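You operate a simulated robot arm through the tools that you are given. There is no shell and no other tool. Be economical: measure what you need, move in short steps, check, and stop when the job is done.

The job below is to be done with a simulated two-armed robot. You get a single attempt, and the scene is never put back.

## Task
Pick up the remote with one hand, pass it to the other hand and put it on the blue mark on the steel table. Open the red counter drawer, take the eye wash bottle and put it in the inside of the red counter drawer and shut the drawer again. Put two of the orange padlocks from the top of the counter in the purple crate. Fetch the tin labelled "grease" from the top of the counter and set it on the brown tile. Fetch the blue glove from the top of the counter and set it on the top of the blue trolley. Take the tub from the top of the grey wall shelf and put it on the shelf of the white table. Take the green marker disc from the top of the grey cabinet and put it on the blue tray. Put the coupling on the top of the service bench away on the top of the work table. Do these in any order. Set down upright: eye wash bottle, coupling.

Only the result counts: the job must be done as asked and must still hold three seconds after the hand-in. Knocking over, shifting, dropping, spilling or breaking anything else fails it.

## Robot
Two 7-joint arms with fingered hands on one trunk, on a base that drives. Base frame: it is fixed to the floor where the robot stands at the start and does not move with it; the origin is under the middle of the robot, x ahead of it, y to its left, z up. Units: m, rad, N and s.
The left shoulder is at the start at [0.07, 0.145, 0.962], the right one opposite. With the tool pointing down near the work surface each hand reaches from about 0.18 to 0.74 m from the robot's upright axis, wherever it stands, measured 20 degrees to its own side. Places, roughly: blue glove (7x10x3 cm) [-1.1, -4.2, 0.9]; blue mark on the steel table (15x15 cm) [-0.42, 1.54, 0.8]; blue tin, green tin [-1, -3.5, 1]; blue tray (15x19x3 cm) [3.4, -2.5, 0.8]; brown tile (13x13x2 cm) [-1.1, -3.9, 0.9]; coupling (8x8x9 cm) [-1, -0.4, 0.8]; eye wash bottle [-0.75, -2.5, 0.75]; inside of the red counter drawer [-1, -3.4, 0.6]; marker disc [1.5, -5.5, 0.75]; orange padlock [-1, -3.25, 1]; purple crate (20x16x8 cm) [2.7, 0.1, 0.5]; red counter drawer [-1, -3.4, 0.7]; remote [0.5, 0.25, 0.75]; shelf of the white table [0.5, -5.5, 0.2]; top of the blue trolley [0.7, -0.6, 0.6]; top of the work table [0.7, 0.4, 0.8]; tub [0.25, -5.75, 1.25]. Payload 3.5 kg a hand.
The TCP of each hand is the grasp point between the finger pads, 0.025 m short of the fingertips. In the tool frame z runs along the fingers and y along their closing line. The gripper opens to 0.088 m. The gripper's body begins 0.029 m behind the TCP. The gripper is a hand of 4 fingers: y runs from the thumb to the fingers, the wrist lies at [-0.013, -0.097, -0.162] in the tool frame, and closing takes about 1.5 s.
Orientation is that of the tool frame in the base frame, as a unit quaternion [w, x, y, z]. With the fingers straight down and the wrist toward the robot, the tool's x, y and z point along [0, 1, 0], [1, 0, 0] and [0, 0, -1] of the base frame.

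## Interface
- The arms move only by the tool step_arm. It takes "left_motion", "right_motion" or both (then of equal length, played together; a hand with none holds still); each is a list of rows, each a list of 2 entries, a list of its own where there are three numbers: the shift along the tool's x, y, z in units of 40 mm (1.0 is 40 mm), then the turn, a rotation vector about the tool's x, y, z in units of 8 degrees (1.0 is 8 degrees). In form: [[[dx, dy, dz], [wx, wy, wz]], ...]. A call has 1 to 20 rows; each row shifts and turns the commanded pose from where the row before left it, along the tool's axes as they then stand. "left_grip" and "right_grip" are, for a hand that has rows, the closure, from 0 (fully open) to 1 (shut), set as the call begins (left out, the last holds). A call with a number of a shift or a turn outside -1 to 1 is refused whole. A row lasts 0.2 s, in which the tool goes at most 0.05 m and 0.15 rad; a call with a longer step from one row to the next is refused whole, and so is a gripper value outside its range. A pose out of reach is approached as far as the arm can. The call stops where the force on the tool passes 40 N (or 10 N more than at its start, if that is more) or the arm is blocked; 0.2 s more then pass. Each finger travels about 0.045 m/s and halts on what it meets, pressing with about 30 N; the grip force reading is that of the motor and also rises with nothing between the fingers. The clock runs only during rows and for 0.2 s after the last one: add rows that do not move to give the fingers time. It gives the time, the measured TCP pose, the force on the tool (base axes), the opening and the grip force at its end, in the units of the frame above (readings bear some noise), with the torque about the TCP (base axes, N m) and any sound that the robot's microphone picked up.
- Cameras (640 x 400 px; columns grow to the right, rows downward): "scene" is now at [0.1326, -0.0366, 1.2859]; the picture's right is [-0.29, -0.96, 0.00], its down [-0.60, 0.18, -0.78] and it looks along [0.74, -0.23, -0.63] (base axes); focal length 258 px, centre (320, 200). "left" rides on the left gripper at [-0.064, -0.083, -0.098] in its tool frame; the picture's right is [-0.62, -0.37, 0.69], its down [0.71, -0.63, 0.30] and it looks along [0.32, 0.68, 0.65] (tool axes); focal length 265 px, centre (320, 200). "right" rides on the right gripper at [0.064, -0.083, -0.098] in its tool frame; the picture's right is [-0.62, 0.37, -0.69], its down [-0.71, -0.63, 0.30] and it looks along [-0.32, 0.68, 0.65] (tool axes); focal length 265 px, centre (320, 200). There is no depth. A picture from a camera that has moved, and an enlarged one, comes with that camera's place and axes in the base frame and with its lens. The place of the scene camera against the robot may be out by one fixed shift of up to 0.018 m in any direction.
- grab_frame(camera): a new picture of that camera. It takes no simulated time.
- lift_body(by): slides the trunk up (or, below 0, down) by that many m; the arms and the scene camera ride with it, the base frame stays. It gives what a move gives, with no picture.
- drive_base(legs): drives the robot by 1 to 6 legs, each [ahead, left, turn to the left] in m, m and rad, along the robot's own axes; the way and the turn of a leg run together, so that a leg with both is an arc; at most 1.5 m and 3.142 rad a leg. The arms and the cameras ride along, it lands a little off, and it stops where it bumps. It gives what a move gives.
- hand_shape(shape, hand): the hand has 4 fingers and takes this shape, open, in about a second: jaw (thumb against the fingers, like two jaws); tri (thumb and two fingers); tip (a fingertip pinch); poke (one finger out to press); point (the index stretched); flat (the hand flat); cup (the hand cupped); fist (a fist). The gripper value then closes the fingers along that shape, each until it touches; the sizes above hold for jaw. It gives what a move gives, with no picture.
- turn_head(pan, tilt): turns the head with the scene camera to pan (to the left, within 1.501 rad either way) and tilt (down, from -0.506 to 1.204), counted from straight ahead of the robot. It gives what a move gives.
- zoom(camera, box): a new picture of the part [left, top, right, bottom] of that camera's present view, enlarged. It takes no simulated time.
- hand_in(): hands the job in; it is judged then, once.

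Work in short steps. Places have to be worked out from the pictures, the camera data and where the tool is seen: move nearer, look again, correct. Check each grasp and each placing, and mend what went wrong. You have 535 turns and 320 pictures in all, those below and enlarged ones among them. Open the grippers and draw the arms clear of the work before you hand the job in, unless the task says otherwise; then end with one line.

The tools are called after "Call:" as a command line: name --argument value ..., lists and objects as JSON in quotes. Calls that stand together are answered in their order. step_arm: Moves the arms, as the interface text tells. Its arguments: {"type":"object","properties":{"left_motion":{"type":"array"},"left_grip":{"type":"number"},"right_motion":{"type":"array"},"right_grip":{"type":"number"}},"required":[]} The other tools are called the same way: lift_body (by) slides the trunk up or down; hand_shape (shape, hand) gives the hand a shape; drive_base (legs) drives the base; turn_head (pan, tilt) turns the head that bears the scene camera; grab_frame (camera) takes a picture; zoom (camera, box) takes an enlarged picture of a part of a camera's view; hand_in () hands the job in.

At the start:

```text
t: 0.0
left_ee_pos: [0.5752, -0.0315, 1.0027]
left_tcp_rot: [0.0, 0.707, 0.707, 0.0]
left_ft_force: [0.2, -0.1, -0.2]
left_wrist_torque: [0.02, 0.01, -0.01]
left_finger_gap: 0.0877
left_gripper_force: 0.1
left_shape: jaw
right_ee_pos: [0.3827, -0.4237, 1.0061]
right_tcp_rot: [0.0, 0.707, 0.707, 0.0]
right_ft_force: [-0.4, 0.8, 0.0]
right_wrist_torque: [0.0, 0.01, 0.01]
right_finger_gap: 0.0876
right_gripper_force: 0.0
right_shape: jaw
trunk travel left (down, up): [-0.525, 0.315]
robot x, y, heading: [-0.0019, 0.0004, -0.005]
head pan, tilt: [-0.297, 0.682]
```

scene: 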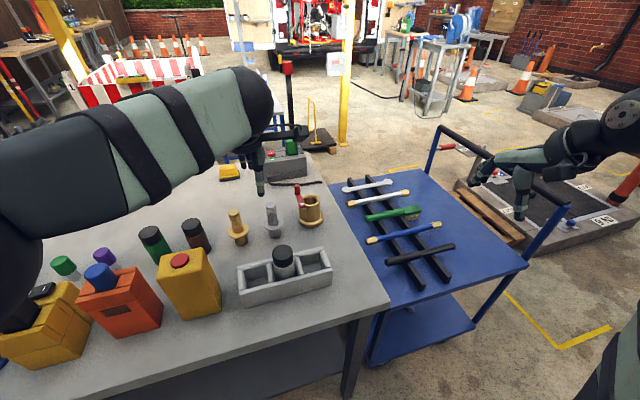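
right: 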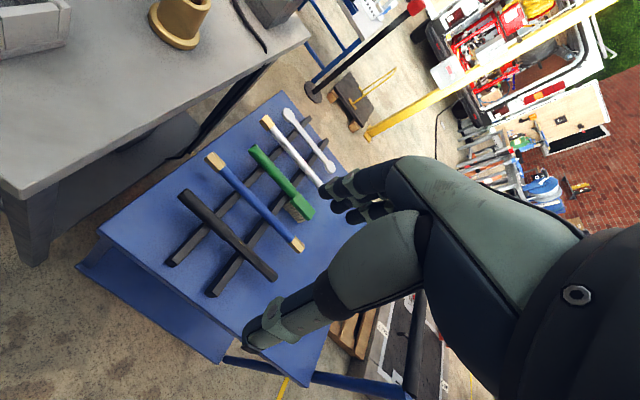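
left: 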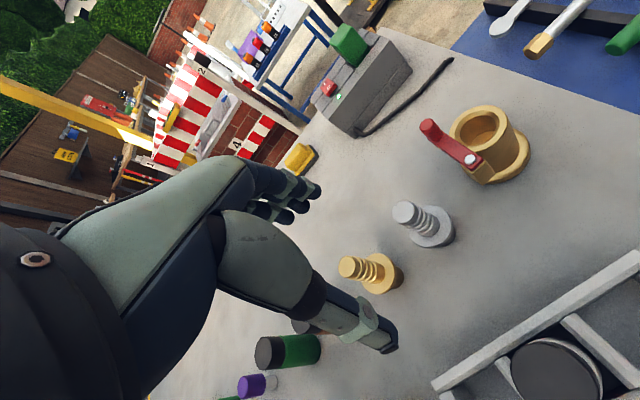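

The remote should be on the work table ahead-left; the left arm blocks the view. I turn the head to look there.

Call:
turn_head --pan 0.5 --tilt 0.9

Call:
grab_frame --camera "scene"

```text
t: 1.1
left_ee_pos: [0.5732, -0.0317, 1.0033]
left_tcp_rot: [0.0, 0.707, 0.707, 0.0]
left_ft_force: [-0.6, -0.5, -0.3]
left_wrist_torque: [-0.02, -0.01, -0.01]
left_finger_gap: 0.0875
left_gripper_force: 0.1
left_shape: jaw
right_ee_pos: [0.382, -0.4252, 1.0047]
right_tcp_rot: [0.0, 0.707, 0.707, 0.0]
right_ft_force: [0.3, -0.2, -1.1]
right_wrist_torque: [0.0, 0.02, -0.02]
right_finger_gap: 0.0876
right_gripper_force: 0.0
right_shape: jaw
trunk travel left (down, up): [-0.525, 0.315]
robot x, y, heading: [-0.0007, 0.0002, -0.001]
head pan, tilt: [0.499, 0.901]
```

```text
316 pictures are left
camera scene: at [0.117, 0.0246, 1.2683], right [0.48, -0.88, 0.0], down [-0.69, -0.37, -0.62], along [0.55, 0.3, -0.78], focal length 258 px, centre (320, 200)
```

scene: 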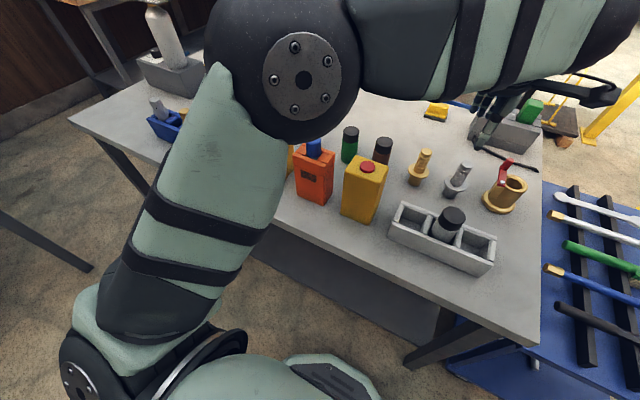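

The left arm hides the remote's area. I raise the left hand a little and swing it out left and back.

Call:
step_arm --left_motion '[[[0, 0, -1], [0, 0, 0]], [[0, 0, -1], [0, 0, 0]], [[0, 0, -1], [0, 0, 0]], [[1, 0, 0], [0, 0, 0]], [[1, 0, 0], [0, 0, 0]], [[1, 0, 0], [0, 0, 0]], [[1, 0, 0], [0, 0, 0]], [[1, 0, 0], [0, 0, 0]], [[1, -0.5, 0], [0, 0, 0]], [[1, -0.5, 0], [0, 0, 0]], [[1, -0.5, 0], [0, 0, 0]], [[1, -0.5, 0], [0, 0, 0]], [[1, -0.5, 0], [0, 0, 0]], [[1, -0.5, 0], [0, 0, 0]]]'

Call:
grab_frame --camera "scene"

Call:
grab_frame --camera "left"

```text
t: 4.1
left_ee_pos: [0.4557, 0.4081, 1.1206]
left_tcp_rot: [0.001, 0.707, 0.708, -0.002]
left_ft_force: [-0.9, -0.2, 0.2]
left_wrist_torque: [0.0, 0.0, 0.03]
left_finger_gap: 0.0875
left_gripper_force: 0.0
left_shape: jaw
right_ee_pos: [0.3816, -0.4243, 1.0066]
right_tcp_rot: [0.001, 0.707, 0.707, 0.0]
right_ft_force: [-0.6, -0.3, -0.5]
right_wrist_torque: [-0.01, 0.03, -0.05]
right_finger_gap: 0.0874
right_gripper_force: 0.1
right_shape: jaw
trunk travel left (down, up): [-0.525, 0.315]
robot x, y, heading: [0.0013, 0.0023, -0.002]
head pan, tilt: [0.499, 0.901]
```

```text
315 pictures are left
camera scene: at [0.1162, 0.0261, 1.2683], right [0.48, -0.88, 0.0], down [-0.69, -0.38, -0.62], along [0.55, 0.3, -0.78], focal length 258 px, centre (320, 200)
```

scene: 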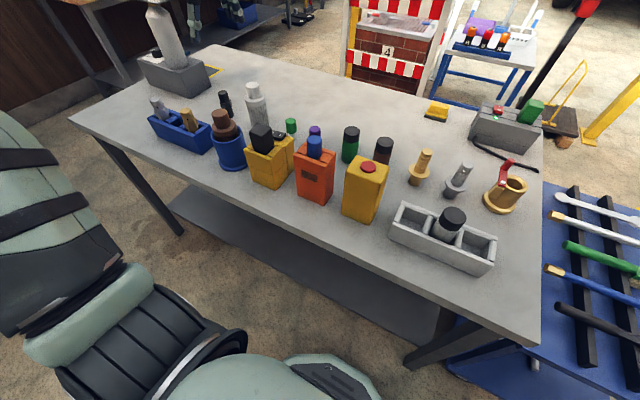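

```text
314 pictures are left
camera left: at [0.3713, 0.3448, 1.2209], right [-0.37, -0.62, -0.69], down [-0.63, 0.71, -0.31], along [0.68, 0.32, -0.65], focal length 265 px, centre (320, 200)
```

left: 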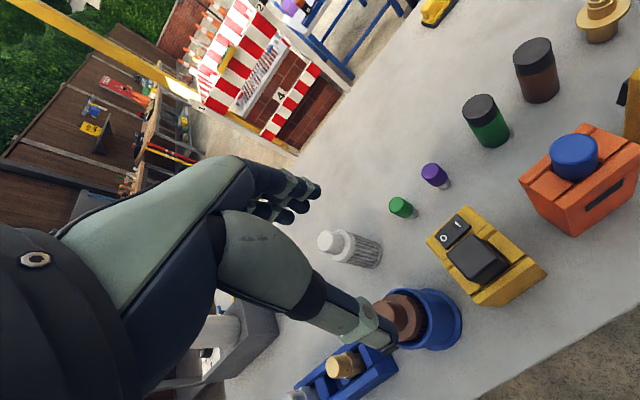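

I compute the yellow item with I/O switch at about (0.49,0.38), and the orange canister at (0.48,0.25). I zoom to identify the remote.

Call:
zoom --camera "left" --box '[380, 100, 640, 320]'

Call:
zoom --camera "scene" --box '[140, 60, 420, 235]'

Call:
zoom --camera "scene" --box '[360, 60, 640, 300]'

```text
1.82 times, centred on (510, 210) of left
camera zoom: at [0.3713, 0.3448, 1.2209], right [-0.37, -0.62, -0.69], down [-0.63, 0.71, -0.31], along [0.68, 0.32, -0.65], focal length 483 px, centre (-26, 182)
```

zoom: 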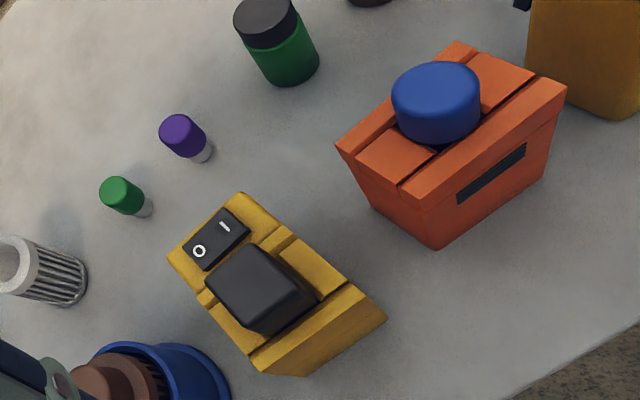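

```text
2.29 times, centred on (280, 148) of scene
camera zoom: at [0.1162, 0.0261, 1.2683], right [0.48, -0.88, 0.0], down [-0.69, -0.38, -0.62], along [0.55, 0.3, -0.78], focal length 590 px, centre (411, 320)
```

zoom: 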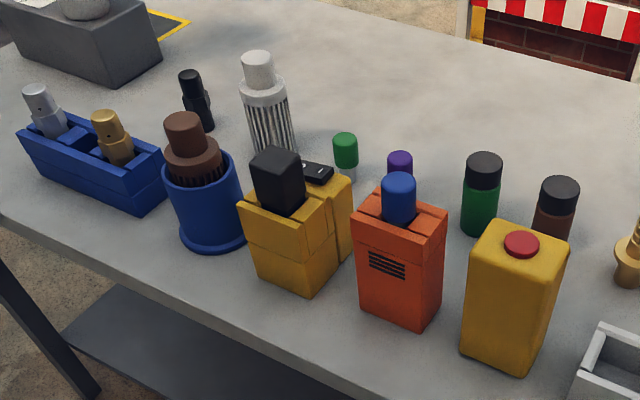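

```text
1.67 times, centred on (500, 180) of scene
camera zoom: at [0.1162, 0.0261, 1.2683], right [0.48, -0.88, 0.0], down [-0.69, -0.38, -0.62], along [0.55, 0.3, -0.78], focal length 430 px, centre (20, 233)
```

zoom: 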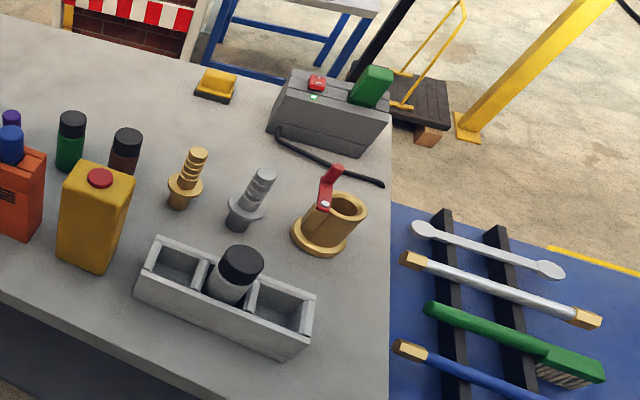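

I zoom in harder on the candidates.

Call:
zoom --camera "scene" --box '[230, 110, 310, 200]'

Call:
zoom --camera "scene" --box '[285, 120, 395, 225]'

Call:
zoom --camera "scene" --box '[140, 75, 260, 180]'

```text
4.44 times, centred on (270, 155) of scene
camera zoom: at [0.1162, 0.0261, 1.2683], right [0.48, -0.88, 0.0], down [-0.69, -0.38, -0.62], along [0.55, 0.3, -0.78], focal length 1148 px, centre (542, 400)
```

zoom: 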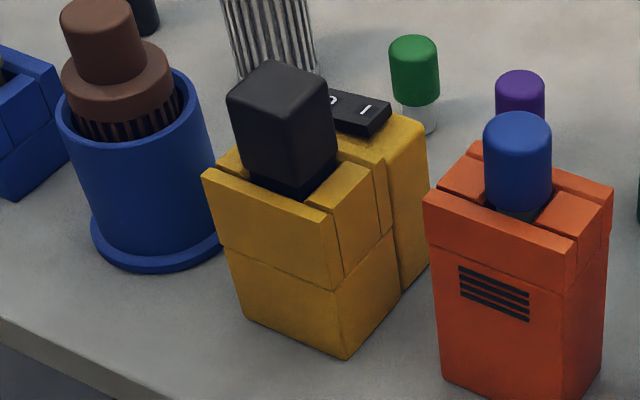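

```text
3.81 times, centred on (340, 172) of scene
camera zoom: at [0.1162, 0.0261, 1.2683], right [0.48, -0.88, 0.0], down [-0.69, -0.38, -0.62], along [0.55, 0.3, -0.78], focal length 984 px, centre (244, 305)
```

zoom: 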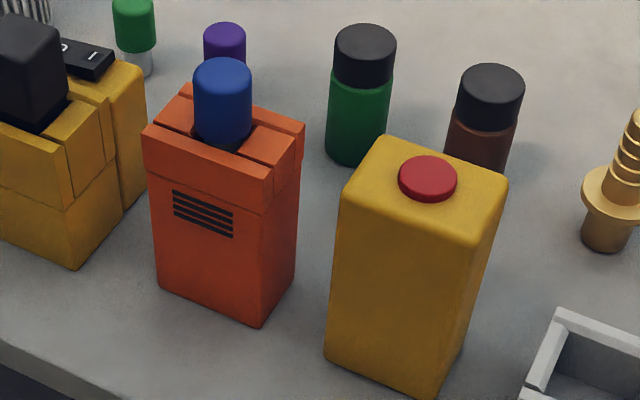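

```text
3.81 times, centred on (200, 128) of scene
camera zoom: at [0.1162, 0.0261, 1.2683], right [0.48, -0.88, 0.0], down [-0.69, -0.38, -0.62], along [0.55, 0.3, -0.78], focal length 984 px, centre (777, 476)
```

zoom: 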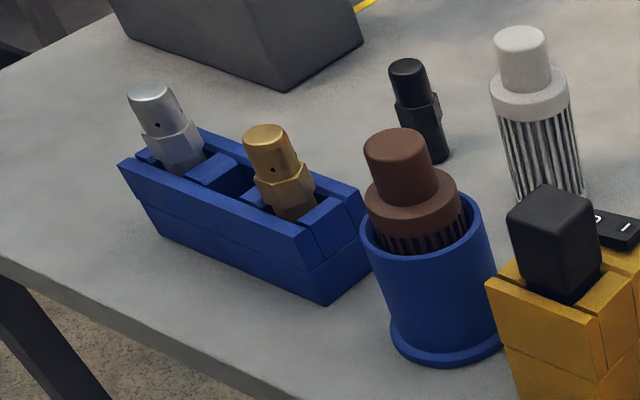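

The remote's identity is still ambiguous (yellow dock with black block, orange box with blue cylinder, yellow box with red button). I survey the surroundings too.

Call:
turn_head --pan 1.45 --tilt 0.5

Call:
grab_frame --camera "scene"

Call:
turn_head --pan -1.2 --tilt 0.4

Call:
grab_frame --camera "scene"

Call:
turn_head --pan -0.2 --tilt 0.4

Call:
grab_frame --camera "scene"

```text
t: 5.4
left_ee_pos: [0.4561, 0.4063, 1.1215]
left_tcp_rot: [0.0, 0.707, 0.707, -0.001]
left_ft_force: [-0.3, 0.3, 0.3]
left_wrist_torque: [0.0, -0.02, 0.02]
left_finger_gap: 0.0878
left_gripper_force: 0.0
left_shape: jaw
right_ee_pos: [0.3824, -0.4237, 1.004]
right_tcp_rot: [0.0, 0.707, 0.707, 0.0]
right_ft_force: [0.0, 0.6, 0.1]
right_wrist_torque: [0.03, -0.01, 0.04]
right_finger_gap: 0.0877
right_gripper_force: 0.1
right_shape: jaw
trunk travel left (down, up): [-0.525, 0.315]
robot x, y, heading: [-0.0031, -0.0026, -0.001]
head pan, tilt: [1.45, 0.499]
```

```text
307 pictures are left
camera scene: at [0.0617, 0.0789, 1.3021], right [0.99, -0.12, 0.0], down [-0.06, -0.48, -0.88], along [0.11, 0.87, -0.48], focal length 258 px, centre (320, 200)
```

scene: 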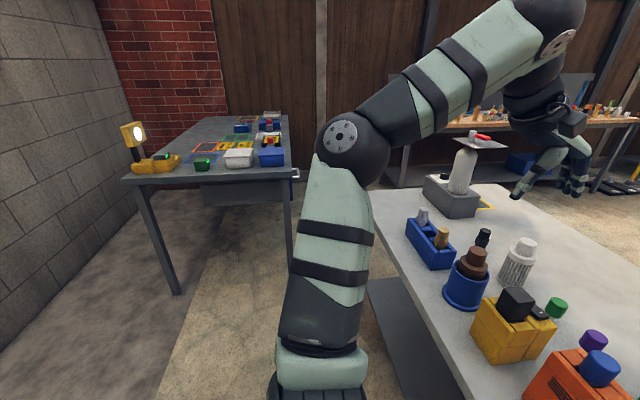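

```text
t: 7.7
left_ee_pos: [0.4558, 0.406, 1.1218]
left_tcp_rot: [0.0, 0.707, 0.707, -0.001]
left_ft_force: [0.5, 0.4, -0.3]
left_wrist_torque: [0.0, 0.01, 0.02]
left_finger_gap: 0.0877
left_gripper_force: 0.0
left_shape: jaw
right_ee_pos: [0.3823, -0.424, 1.0053]
right_tcp_rot: [0.0, 0.707, 0.707, 0.0]
right_ft_force: [0.3, -0.1, 0.6]
right_wrist_torque: [-0.01, 0.02, -0.02]
right_finger_gap: 0.0875
right_gripper_force: 0.1
right_shape: jaw
trunk travel left (down, up): [-0.525, 0.315]
robot x, y, heading: [-0.0001, -0.0021, 0.004]
head pan, tilt: [-1.201, 0.4]
```

```text
306 pictures are left
camera scene: at [0.0842, -0.0977, 1.3113], right [-0.93, -0.36, 0.0], down [-0.14, 0.36, -0.92], along [0.33, -0.86, -0.39], focal length 258 px, centre (320, 200)
```

scene: 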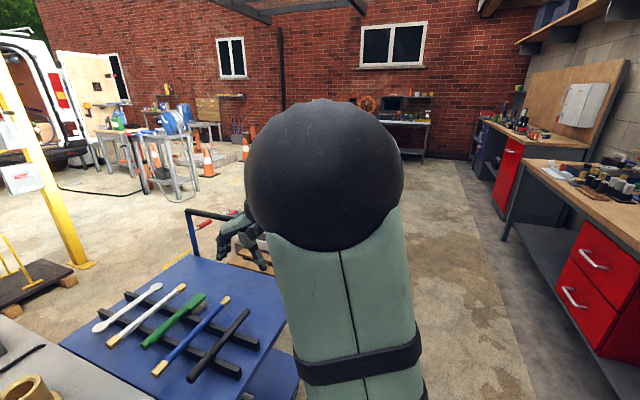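

```text
t: 9.0
left_ee_pos: [0.457, 0.4069, 1.1218]
left_tcp_rot: [0.001, 0.706, 0.708, 0.0]
left_ft_force: [1.3, 0.5, -0.7]
left_wrist_torque: [0.01, 0.0, 0.0]
left_finger_gap: 0.0878
left_gripper_force: 0.0
left_shape: jaw
right_ee_pos: [0.3823, -0.4244, 1.0054]
right_tcp_rot: [0.0, 0.707, 0.707, 0.0]
right_ft_force: [-0.5, -0.5, 0.5]
right_wrist_torque: [0.0, -0.05, 0.03]
right_finger_gap: 0.0875
right_gripper_force: 0.0
right_shape: jaw
trunk travel left (down, up): [-0.525, 0.315]
robot x, y, heading: [-0.0015, 0.003, 0.0]
head pan, tilt: [-0.201, 0.4]
```

```text
305 pictures are left
camera scene: at [0.1414, -0.0299, 1.3113], right [-0.2, -0.98, 0.0], down [-0.38, 0.08, -0.92], along [0.9, -0.18, -0.39], focal length 258 px, centre (320, 200)
```

scene: 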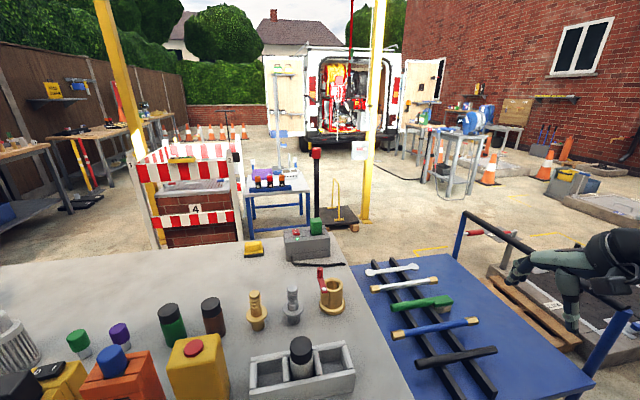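

I raise the trunk to look down on the table and see what hides behind the canisters.

Call:
lift_body --by 0.3

Call:
turn_head --pan 0.4 --tilt 1.0

Call:
zoom --camera "scene" --box '[160, 60, 400, 210]'

Call:
zoom --camera "scene" --box '[320, 60, 560, 210]'

```text
t: 12.0
left_ee_pos: [0.4559, 0.4063, 1.4206]
left_tcp_rot: [0.0, 0.707, 0.707, 0.0]
left_ft_force: [0.0, 0.0, 0.4]
left_wrist_torque: [0.0, 0.0, 0.02]
left_finger_gap: 0.0877
left_gripper_force: 0.1
left_shape: jaw
right_ee_pos: [0.3826, -0.4246, 1.3059]
right_tcp_rot: [0.0, 0.707, 0.707, 0.0]
right_ft_force: [0.5, 0.3, -0.4]
right_wrist_torque: [-0.01, -0.01, 0.0]
right_finger_gap: 0.0876
right_gripper_force: 0.0
right_shape: jaw
trunk travel left (down, up): [-0.825, 0.015]
robot x, y, heading: [0.0053, 0.0003, -0.001]
head pan, tilt: [-0.201, 0.4]
```

```text
t: 13.0
left_ee_pos: [0.4566, 0.4074, 1.4212]
left_tcp_rot: [-0.001, 0.707, 0.707, 0.0]
left_ft_force: [0.0, 0.3, -0.7]
left_wrist_torque: [0.01, 0.02, 0.0]
left_finger_gap: 0.0878
left_gripper_force: 0.1
left_shape: jaw
right_ee_pos: [0.3828, -0.4241, 1.3052]
right_tcp_rot: [-0.001, 0.707, 0.707, 0.0]
right_ft_force: [-0.5, 0.0, 0.0]
right_wrist_torque: [0.03, 0.03, 0.02]
right_finger_gap: 0.0877
right_gripper_force: 0.0
right_shape: jaw
trunk travel left (down, up): [-0.825, 0.015]
robot x, y, heading: [-0.0023, -0.0004, 0.002]
head pan, tilt: [0.4, 1.0]
```

```text
2.67 times, centred on (280, 135) of scene
camera zoom: at [0.1149, 0.0156, 1.5611], right [0.39, -0.92, 0.0], down [-0.78, -0.33, -0.54], along [0.5, 0.21, -0.84], focal length 689 px, centre (427, 373)
```

zoom: 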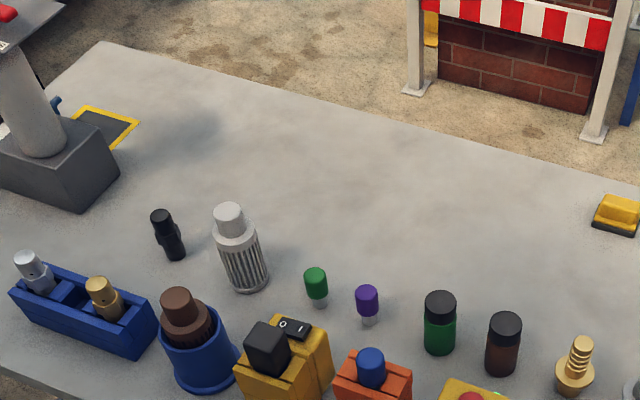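

```text
2.67 times, centred on (440, 135) of scene
camera zoom: at [0.1149, 0.0156, 1.5611], right [0.39, -0.92, 0.0], down [-0.78, -0.33, -0.54], along [0.5, 0.21, -0.84], focal length 689 px, centre (0, 373)
```

zoom: 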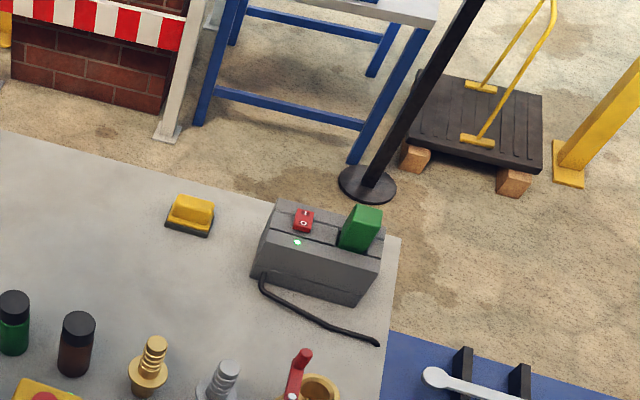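

By position (0.5, 0.25) the remote matches only the orange handheld unit with blue top (front ≈8 cm wide, ≈14 cm tall). I lower the trunk some, draw the left hand away, and bring the right hand tilted 45° toward the upper right of it for a close look.

Call:
lift_body --by -0.25

Call:
step_arm --right_motion '[[[0, 0, -1], [0, 0, 0]], [[0, 0, -1], [0, 0, 0]], [[1, 0, -0.5], [0, 0, 0]], [[1, 0, 0], [0, 0, 0]], [[1, 0, 0], [0, 0, 0]], [[1, 0, 0], [0, 0, 0]], [[1, 0, 0], [0, 0, 0]], [[1, 0, 0], [0, 0, 0]], [[1, 0, 0], [0, 0, 0]], [[1, 0, 0], [0, 0, 0]], [[0.3, 0.3, 0], [0, 1, 0]], [[0.3, 0.3, 0], [0, 1, 0]], [[0.3, 0.3, 0], [0, 1, 0]], [[0, 0, 0], [0, 1, 0]], [[0, 0, 0], [0, 1, 0]], [[0, 0, 0], [0, 0.6, 0]]]' --left_motion '[[[0.5, 0, 0], [0, 0, 0]], [[0.5, 0, 0], [0, 0, 0]], [[0.5, 0, 0], [0, 0, 0]], [[0.5, 0, 0], [0, 0, 0]], [[0, 0, 0], [0, 0, 0]], [[0, 0, 0], [0, 0, 0]], [[0, 0, 0], [0, 0, 0]], [[0, 0, 0], [0, 0, 0]], [[0, 0, 0], [0, 0, 0]], [[0, 0, 0], [0, 0, 0]], [[0, 0, 0], [0, 0, 0]], [[0, 0, 0], [0, 0, 0]], [[0, 0, 0], [0, 0, 0]], [[0, 0, 0], [0, 0, 0]], [[0, 0, 0], [0, 0, 0]], [[0, 0, 0], [0, 0, 0]]]'

Call:
grab_frame --camera "right"

Call:
grab_frame --camera "left"

Call:
grab_frame --camera "scene"

```text
t: 15.6
left_ee_pos: [0.4564, 0.4068, 1.1713]
left_tcp_rot: [0.0, 0.707, 0.707, 0.0]
left_ft_force: [0.8, -1.1, 0.4]
left_wrist_torque: [-0.01, 0.03, 0.01]
left_finger_gap: 0.0877
left_gripper_force: 0.2
left_shape: jaw
right_ee_pos: [0.3806, -0.4254, 1.0552]
right_tcp_rot: [0.001, 0.707, 0.707, 0.0]
right_ft_force: [0.1, -1.0, 0.1]
right_wrist_torque: [-0.03, 0.0, -0.01]
right_finger_gap: 0.0875
right_gripper_force: 0.0
right_shape: jaw
trunk travel left (down, up): [-0.575, 0.265]
robot x, y, heading: [-0.0019, 0.0029, 0.001]
head pan, tilt: [0.4, 1.0]
```

```text
t: 19.0
left_ee_pos: [0.4571, 0.4882, 1.172]
left_tcp_rot: [0.0, 0.707, 0.707, 0.0]
left_ft_force: [-0.3, 0.3, 0.3]
left_wrist_torque: [0.02, 0.01, -0.02]
left_finger_gap: 0.0875
left_gripper_force: 0.1
left_shape: jaw
right_ee_pos: [0.4829, -0.1424, 1.2171]
right_tcp_rot: [-0.27, 0.654, 0.653, 0.269]
right_ft_force: [0.1, 0.8, -0.1]
right_wrist_torque: [0.03, -0.02, 0.0]
right_finger_gap: 0.0876
right_gripper_force: 0.1
right_shape: jaw
right hand out of reach, approached as far as the arm can: row 6, 7, 8, 9, 10
trunk travel left (down, up): [-0.575, 0.265]
robot x, y, heading: [0.0005, 0.0014, 0.002]
head pan, tilt: [0.4, 1.0]
```

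```text
302 pictures are left
camera right: at [0.4007, -0.1671, 1.3324], right [0.37, -0.93, 0.05], down [-0.63, -0.29, -0.72], along [0.68, 0.23, -0.69], focal length 265 px, centre (320, 200)
```

right: 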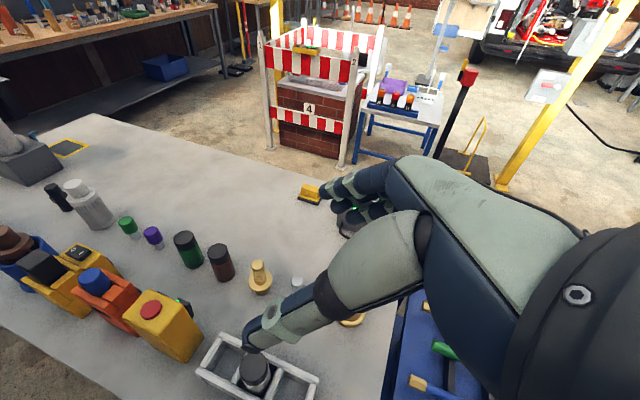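

```text
301 pictures are left
camera left: at [0.3735, 0.4241, 1.2723], right [-0.37, -0.62, -0.69], down [-0.63, 0.71, -0.3], along [0.68, 0.32, -0.65], focal length 265 px, centre (320, 200)
```

left: 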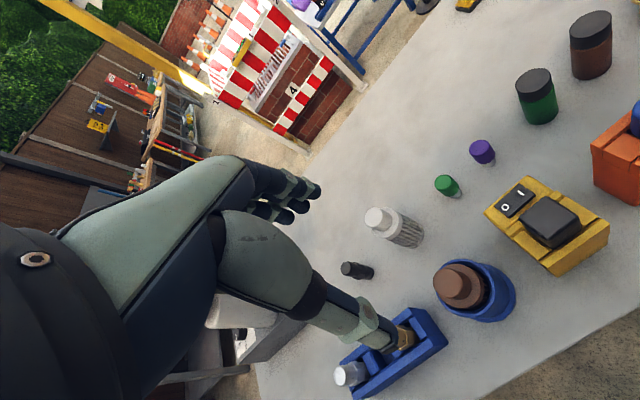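

```text
300 pictures are left
camera scene: at [0.115, 0.0155, 1.311], right [0.39, -0.92, 0.0], down [-0.78, -0.33, -0.54], along [0.5, 0.21, -0.84], focal length 258 px, centre (320, 200)
```

scene: 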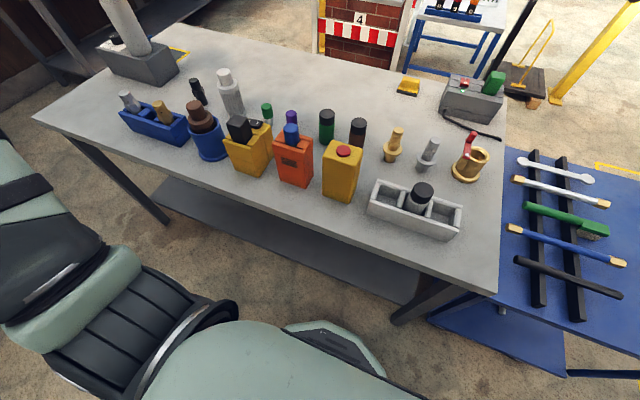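

Something with a green light appears behind the yellow box in the right camera; zoom in.

Call:
zoom --camera "right" --box '[10, 230, 230, 370]'

```text
2.86 times, centred on (120, 300) of right
camera zoom: at [0.4007, -0.1671, 1.3324], right [0.37, -0.93, 0.05], down [-0.63, -0.29, -0.72], along [0.68, 0.23, -0.69], focal length 758 px, centre (891, -86)
```

zoom: 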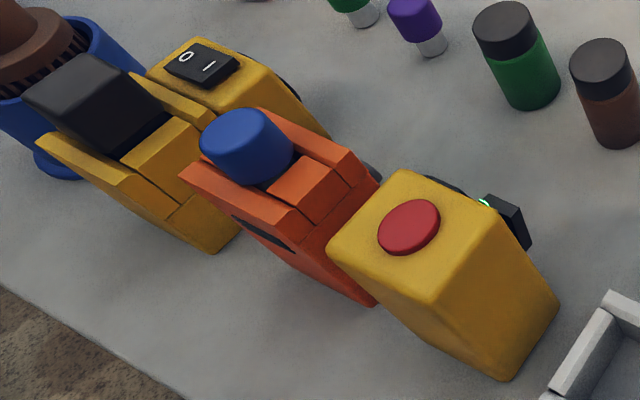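

Behind each unit there may be distinguishing parts. I move the right hand forward and yaw it so its camera looks back at the rear side of these units.

Call:
step_arm --right_motion '[[[0, 0, -0.3], [0, -1, 0]], [[0, 0, -0.3], [0, -1, 0]], [[0, 0.5, 0], [0, -1, 0]], [[0, 0.8, 0], [0, -1, 0]], [[0, 0.8, 0], [0, -1, 0]], [[0, 0.8, 0], [0, -0.6, 0]], [[0.6, 0.8, 0], [0, 0, 0]], [[0.6, 0.8, 0], [0, 0, 0]], [[0.6, 0.5, 0], [0, 0, 0]], [[0.6, 0.5, 0], [0, 0, -1]], [[0, 0, 0], [0, 0, -1]], [[0, 0, 0], [0, 0, -1]], [[0, 0, 0], [0, 0, -1]], [[0, 0, 0], [0, 0, -1]], [[0, 0, 0], [0, 0, -1]], [[0, 0, 0], [0, 0, -1]], [[0, 0, 0], [0, 0, -1]], [[0, 0, 0], [0, 0, -1]], [[0, 0, 0], [0, 0, -1]], [[0, 0, 0], [0, 0, -1]]]'

Call:
grab_frame --camera "right"

```text
t: 22.9
left_ee_pos: [0.4579, 0.4881, 1.171]
left_tcp_rot: [-0.001, 0.708, 0.707, -0.001]
left_ft_force: [0.2, 0.5, -0.1]
left_wrist_torque: [0.03, -0.02, 0.0]
left_finger_gap: 0.0876
left_gripper_force: 0.0
left_shape: jaw
right_ee_pos: [0.5862, -0.1027, 1.1761]
right_tcp_rot: [-0.003, 0.187, 0.982, 0.005]
right_ft_force: [2.8, 22.8, -0.6]
right_wrist_torque: [-2.36, -0.02, -2.21]
right_finger_gap: 0.0876
right_gripper_force: 0.1
right_shape: jaw
right hand out of reach, approached as far as the arm can: row 7, 8, 9, 10, 12, 13, 14, 15, 16, 17, 18, 19
trunk travel left (down, up): [-0.575, 0.265]
robot x, y, heading: [0.0003, 0.0005, 0.003]
head pan, tilt: [0.4, 1.0]
stopped in row 19 (right hand): the force on the tool passed its limit at 131 N (the readings are from after the stop); the commanded pose is now the measured one
```

```text
298 pictures are left
camera right: at [0.497, -0.1589, 1.2745], right [0.71, 0.11, 0.69], down [0.43, -0.84, -0.32], along [0.55, 0.52, -0.65], focal length 265 px, centre (320, 200)
```

right: 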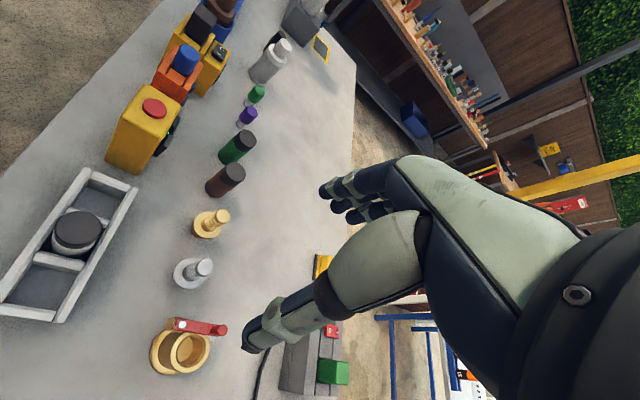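

The right hand pressed against something (likely its own arm). I back it off by unwinding the yaw a little, and zoom at the units.

Call:
zoom --camera "right" --box '[90, 0, 300, 200]'

Call:
step_arm --right_motion '[[[0, 0, 0], [0, 0, 1]], [[0, 0, 0], [0, 0, 1]], [[0, 0, 0], [0, 0, 1]], [[0, 0, 0], [0, 0, 1]]]'

Call:
grab_frame --camera "scene"

```text
2.00 times, centred on (195, 100) of right
camera zoom: at [0.497, -0.1589, 1.2745], right [0.71, 0.11, 0.69], down [0.43, -0.84, -0.32], along [0.55, 0.52, -0.65], focal length 531 px, centre (570, 400)
```

zoom: 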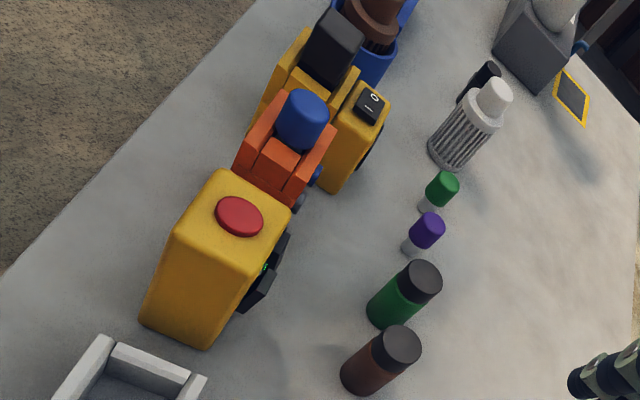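

```text
t: 23.9
left_ee_pos: [0.4565, 0.4889, 1.1729]
left_tcp_rot: [0.0, 0.708, 0.707, -0.001]
left_ft_force: [-0.5, -0.2, 1.0]
left_wrist_torque: [0.0, -0.05, 0.0]
left_finger_gap: 0.0876
left_gripper_force: 0.0
left_shape: jaw
right_ee_pos: [0.5855, -0.1032, 1.1769]
right_tcp_rot: [-0.004, 0.45, 0.893, 0.003]
right_ft_force: [0.0, -0.3, -0.3]
right_wrist_torque: [-0.01, -0.01, -0.02]
right_finger_gap: 0.0878
right_gripper_force: 0.0
right_shape: jaw
trunk travel left (down, up): [-0.575, 0.265]
robot x, y, heading: [0.0004, -0.0013, -0.002]
head pan, tilt: [0.4, 1.0]
```

```text
296 pictures are left
camera scene: at [0.1138, 0.0163, 1.3111], right [0.39, -0.92, 0.0], down [-0.77, -0.33, -0.54], along [0.5, 0.21, -0.84], focal length 258 px, centre (320, 200)
```

scene: 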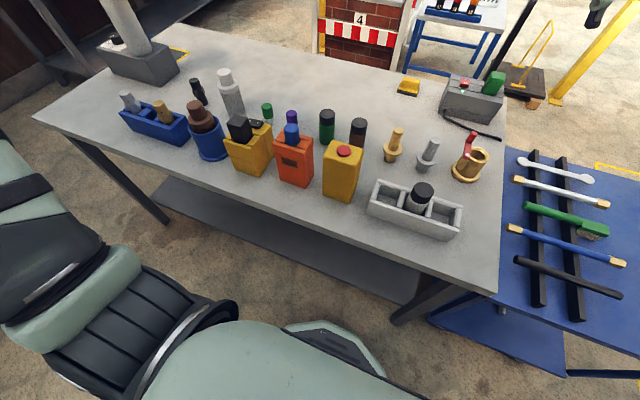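

The rear sides can't be seen well from here. I'll defer the remote and view it from the far side later. Now I fold the arms back to compact poses and back away from the table.

Call:
step_arm --right_motion '[[[0, 0, 0], [0, 0, 1]], [[0, 0, 0], [0, 0, 1]], [[0, 0, 0], [0, 0, 1]], [[0, 0, 0], [0, 0, 1]], [[0, 0, 0], [0, 0, 0]], [[-1, -0.3, 0], [0, 0, 0]], [[-1, -0.3, 0], [0, 0, 0]], [[-1, -0.6, 0], [0, 0, 0]], [[-1, -0.6, 0], [0, 0, 0]], [[-1, -0.6, 0], [0, 0, 0]], [[-0.5, -0.7, 0], [0, 0, 0]], [[-0.5, -0.7, 0], [0, 0, 0]], [[0, -0.7, 0], [0, 0, 0]], [[0, -0.7, 0], [0, 0, 0]]]' --left_motion '[[[0, 0, 0], [0, 0, 0]], [[0, 0, 0], [0, 0, 0]], [[0, 0, 0], [0, 0, 0]], [[0, 0, 0], [0, 0, 0]], [[0, 0, 0], [0, 0, 0]], [[-0.3, -0.5, 0], [0, 0, 0]], [[-0.3, -0.5, 0], [0, 0, 0]], [[-0.3, -0.5, 0], [0, 0, 0]], [[-0.3, -0.5, 0], [0, 0, 0]], [[0, -0.5, 0], [0, 0, 0]], [[0, 0, 0], [0, 0, 0]], [[0, 0, 0], [0, 0, 0]], [[0, 0, 0], [0, 0, 0]], [[0, 0, 0], [0, 0, 0]]]'

Call:
turn_head --pan -1.5 --tilt 0.5

Call:
grab_frame --camera "scene"

```text
t: 26.9
left_ee_pos: [0.4198, 0.4776, 1.1948]
left_tcp_rot: [-0.001, 0.707, 0.707, -0.001]
left_ft_force: [-0.4, 0.7, -0.2]
left_wrist_torque: [0.01, -0.01, 0.01]
left_finger_gap: 0.088
left_gripper_force: 0.0
left_shape: jaw
left hand out of reach, approached as far as the arm can: row 7, 8, 9, 10
right_ee_pos: [0.3965, -0.3633, 1.1779]
right_tcp_rot: [-0.003, 0.677, 0.736, 0.002]
right_ft_force: [0.5, 0.1, 0.0]
right_wrist_torque: [0.02, -0.03, 0.0]
right_finger_gap: 0.0875
right_gripper_force: 0.1
right_shape: jaw
trunk travel left (down, up): [-0.575, 0.265]
robot x, y, heading: [0.0021, 0.0003, -0.001]
head pan, tilt: [0.4, 1.0]
```

```text
t: 28.7
left_ee_pos: [0.4226, 0.4773, 1.194]
left_tcp_rot: [-0.001, 0.706, 0.708, -0.001]
left_ft_force: [-0.5, 1.3, -0.7]
left_wrist_torque: [0.01, 0.0, 0.02]
left_finger_gap: 0.0877
left_gripper_force: 0.0
left_shape: jaw
right_ee_pos: [0.3991, -0.3647, 1.1769]
right_tcp_rot: [-0.004, 0.678, 0.736, 0.002]
right_ft_force: [-0.1, -1.1, 0.0]
right_wrist_torque: [0.0, -0.01, -0.05]
right_finger_gap: 0.0876
right_gripper_force: 0.0
right_shape: jaw
trunk travel left (down, up): [-0.575, 0.265]
robot x, y, heading: [-0.0028, -0.0015, 0.004]
head pan, tilt: [-1.499, 0.499]
```

```text
295 pictures are left
camera scene: at [0.0573, -0.1021, 1.3521], right [-1.0, -0.07, 0.0], down [-0.03, 0.48, -0.88], along [0.06, -0.88, -0.48], focal length 258 px, centre (320, 200)
```

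scene: 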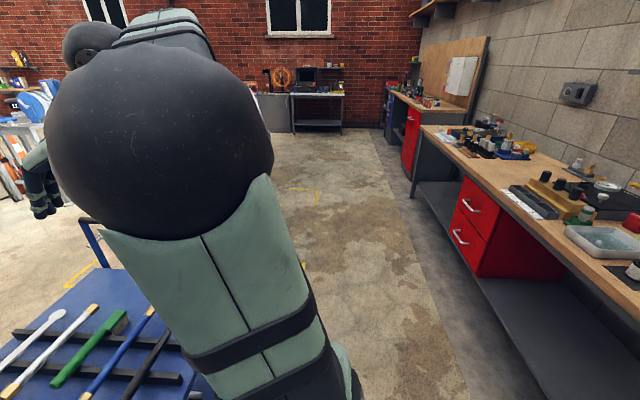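

The service bench runs along x≈-0.7 behind me. I back a little and turn round to face it.

Call:
drive_base --legs '[[-0.1, 0, 0], [0, 0, -1.57], [0, 0, -1.57]]'

Call:
turn_head --pan 0.3 --tilt 0.7

Call:
grab_frame --camera "scene"

```text
t: 37.5
left_ee_pos: [-0.5066, -0.4901, 1.193]
left_tcp_rot: [-0.001, 0.717, -0.697, 0.001]
left_ft_force: [0.5, 0.5, 1.0]
left_wrist_torque: [-0.04, 0.0, 0.01]
left_finger_gap: 0.0878
left_gripper_force: 0.0
left_shape: jaw
right_ee_pos: [-0.509, 0.3504, 1.1761]
right_tcp_rot: [0.002, 0.746, -0.666, 0.004]
right_ft_force: [0.2, -0.6, -0.4]
right_wrist_torque: [-0.01, -0.02, -0.05]
right_finger_gap: 0.0879
right_gripper_force: 0.0
right_shape: jaw
trunk travel left (down, up): [-0.575, 0.265]
robot x, y, heading: [-0.0972, 0.0011, -3.113]
head pan, tilt: [-1.499, 0.499]
```

```text
t: 39.3
left_ee_pos: [-0.5057, -0.4901, 1.1928]
left_tcp_rot: [0.0, 0.718, -0.696, 0.001]
left_ft_force: [0.2, -0.2, -0.4]
left_wrist_torque: [-0.04, -0.02, -0.01]
left_finger_gap: 0.0879
left_gripper_force: 0.1
left_shape: jaw
right_ee_pos: [-0.5085, 0.3506, 1.1755]
right_tcp_rot: [0.002, 0.746, -0.666, 0.004]
right_ft_force: [-0.3, 0.4, 0.8]
right_wrist_torque: [-0.04, 0.01, 0.01]
right_finger_gap: 0.0879
right_gripper_force: 0.0
right_shape: jaw
trunk travel left (down, up): [-0.575, 0.265]
robot x, y, heading: [-0.1021, -0.0014, -3.109]
head pan, tilt: [0.3, 0.7]
```

```text
294 pictures are left
camera scene: at [-0.2292, -0.0408, 1.3344], right [-0.33, 0.95, 0.0], down [0.61, 0.21, -0.76], along [-0.72, -0.25, -0.64], focal length 258 px, centre (320, 200)
```

scene: 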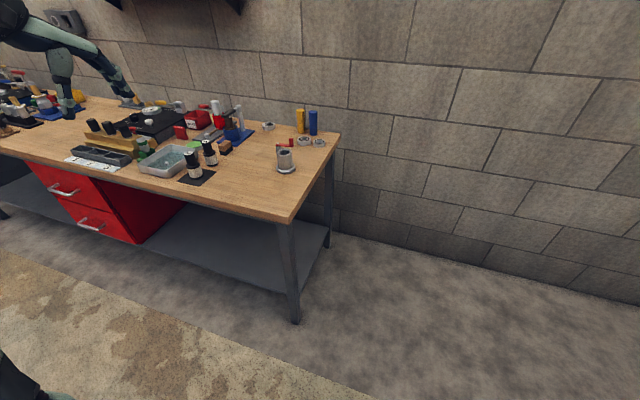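

The coupling is the grey flanged cylinder at ≈(-0.96,-0.43). I drive nearer and left, then look closer.

Call:
drive_base --legs '[[0.2, 0.25, -0.03]]'

Call:
turn_head --pan 0.3 --tilt 0.8

Call:
grab_frame --camera "scene"

Call:
grab_frame --camera "left"

```text
t: 41.4
left_ee_pos: [-0.7129, -0.729, 1.1948]
left_tcp_rot: [-0.001, 0.707, -0.707, 0.0]
left_ft_force: [-0.5, -0.3, 0.0]
left_wrist_torque: [-0.01, -0.02, 0.0]
left_finger_gap: 0.0878
left_gripper_force: 0.0
left_shape: jaw
right_ee_pos: [-0.6922, 0.1116, 1.177]
right_tcp_rot: [0.002, 0.736, -0.677, 0.003]
right_ft_force: [0.3, 0.4, 0.6]
right_wrist_torque: [-0.01, 0.0, 0.01]
right_finger_gap: 0.0876
right_gripper_force: 0.1
right_shape: jaw
trunk travel left (down, up): [-0.575, 0.265]
robot x, y, heading: [-0.293, -0.2538, -3.146]
head pan, tilt: [0.3, 0.7]
```

```text
t: 42.1
left_ee_pos: [-0.7148, -0.7297, 1.1935]
left_tcp_rot: [-0.001, 0.708, -0.706, 0.0]
left_ft_force: [0.1, 0.2, -0.2]
left_wrist_torque: [0.03, 0.01, 0.0]
left_finger_gap: 0.0879
left_gripper_force: 0.0
left_shape: jaw
right_ee_pos: [-0.6918, 0.1111, 1.1775]
right_tcp_rot: [0.003, 0.736, -0.677, 0.004]
right_ft_force: [0.0, 0.1, 1.0]
right_wrist_torque: [-0.01, -0.02, 0.05]
right_finger_gap: 0.0877
right_gripper_force: 0.0
right_shape: jaw
trunk travel left (down, up): [-0.575, 0.265]
robot x, y, heading: [-0.2944, -0.2501, -3.138]
head pan, tilt: [0.3, 0.799]
```

```text
293 pictures are left
camera scene: at [-0.4205, -0.2873, 1.3262], right [-0.3, 0.95, 0.0], down [0.68, 0.21, -0.7], along [-0.67, -0.21, -0.72], focal length 258 px, centre (320, 200)
```

scene: 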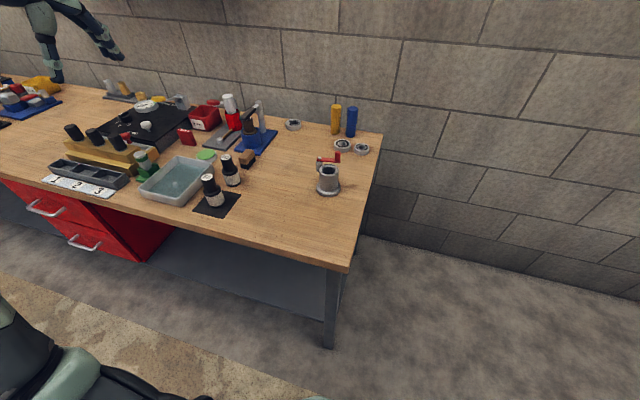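

```text
292 pictures are left
camera left: at [-0.6319, -0.6648, 1.2942], right [0.37, 0.62, -0.69], down [0.63, -0.71, -0.3], along [-0.68, -0.33, -0.66], focal length 265 px, centre (320, 200)
```

left: 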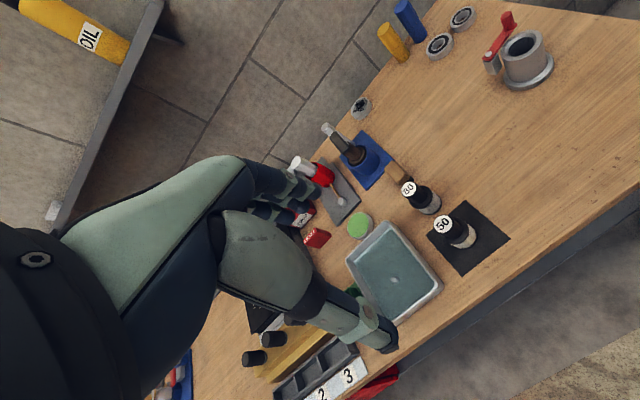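

Coupling base ≈(-0.97,-0.43), bench top ≈0.78. It has a red lever; zoom in to see its orientation.

Call:
zoom --camera "left" --box '[470, 0, 580, 100]'

Call:
zoom --camera "scene" --box '[290, 130, 390, 210]'

```text
4.00 times, centred on (525, 50) of left
camera zoom: at [-0.6319, -0.6648, 1.2942], right [0.37, 0.62, -0.69], down [0.63, -0.71, -0.3], along [-0.68, -0.33, -0.66], focal length 1062 px, centre (-500, 800)
```

zoom: 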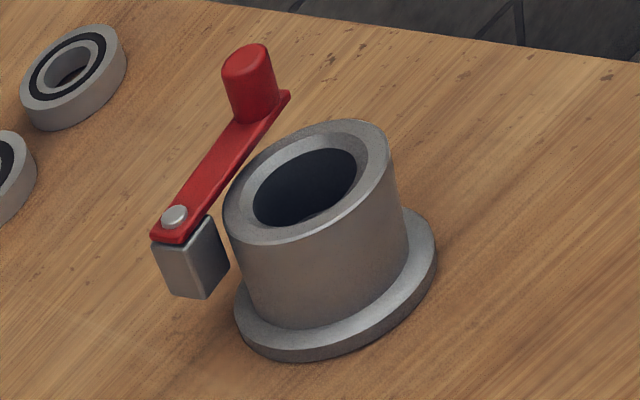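

```text
5.00 times, centred on (340, 170) of scene
camera zoom: at [-0.4205, -0.2873, 1.3262], right [-0.3, 0.95, 0.0], down [0.68, 0.21, -0.7], along [-0.67, -0.21, -0.72], focal length 1291 px, centre (220, 350)
```

zoom: 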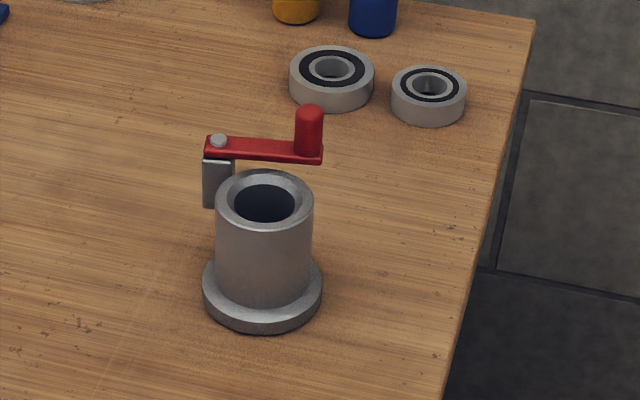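

Coupling ≈6 cm cylinder; lug at back-left, lever along its back. I'll grip it along y (yaw the left hand ~70° clockwise). First move above it with yaw and check reach.

Call:
step_arm --left_motion '[[[-0.75, 0.65, 0], [0, 0, 0]], [[-0.75, 0.65, 0], [0, 0, 0]], [[-0.75, 0.65, 0], [0, 0, 0]], [[-0.75, 0.65, 0], [0, 0, 0]], [[-0.75, 0.65, 0], [0, 0, 0]], [[-0.75, 0.65, 0], [0, 0, 0]], [[-0.75, 0.65, 0], [0, 0, 0]], [[-0.75, 0.65, 0], [0, 0, 0]], [[-0.75, 0.65, 0], [0, 0, 0]], [[-0.75, 0.65, 0], [0, 0, 0]], [[0, 0, 0.5], [0, 0, 1]], [[0, 0, 0.5], [0, 0, 1]], [[0, 0, 0.5], [0, 0, 1]], [[0, 0, 0.5], [0, 0, 1]], [[0, 0, 0.5], [0, 0, 1]], [[0, 0, 0.5], [0, 0, 1]], [[0, 0, 0], [0, 0, 1]], [[0, 0, 0], [0, 0, 1]]]'

Call:
grab_frame --camera "left"

Call:
grab_frame --camera "scene"

```text
t: 45.8
left_ee_pos: [-0.9488, -0.452, 1.0586]
left_tcp_rot: [-0.004, -0.266, 0.964, 0.001]
left_ft_force: [-8.6, 9.3, -12.6]
left_wrist_torque: [-0.49, 0.47, 0.64]
left_finger_gap: 0.0878
left_gripper_force: 0.1
left_shape: jaw
left hand out of reach, approached as far as the arm can: row 9, 10, 18
right_ee_pos: [-0.6928, 0.1118, 1.1771]
right_tcp_rot: [0.002, 0.736, -0.677, 0.004]
right_ft_force: [0.0, -0.3, 0.6]
right_wrist_torque: [0.01, 0.01, -0.01]
right_finger_gap: 0.0877
right_gripper_force: 0.0
right_shape: jaw
trunk travel left (down, up): [-0.575, 0.265]
robot x, y, heading: [-0.2967, -0.2512, -3.139]
head pan, tilt: [0.3, 0.799]
stopped in row 18 (left hand): the force on the tool passed its limit at 53 N (the readings are from after the stop); the commanded pose is now the measured one
```

```text
289 pictures are left
camera left: at [-0.8511, -0.4908, 1.1585], right [0.72, 0.0, -0.7], down [-0.29, -0.91, -0.3], along [-0.63, 0.42, -0.65], focal length 265 px, centre (320, 200)
```

left: 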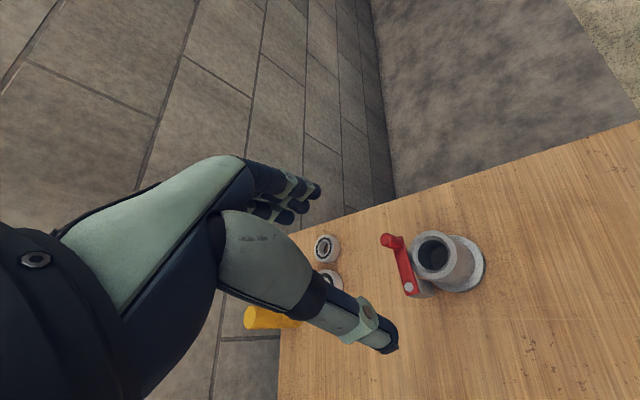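

```text
288 pictures are left
camera scene: at [-0.4206, -0.2869, 1.3261], right [-0.3, 0.95, 0.0], down [0.68, 0.21, -0.7], along [-0.67, -0.21, -0.72], focal length 258 px, centre (320, 200)
```

scene: 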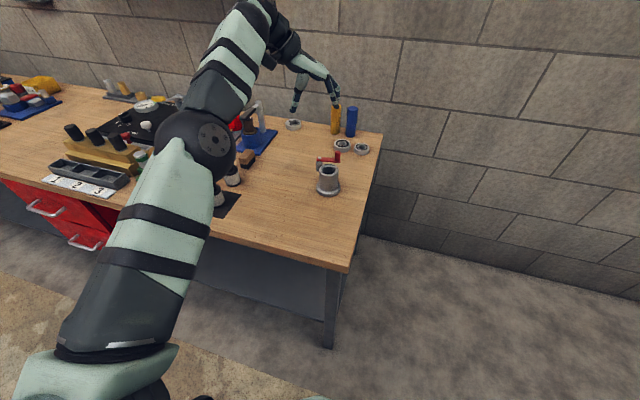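

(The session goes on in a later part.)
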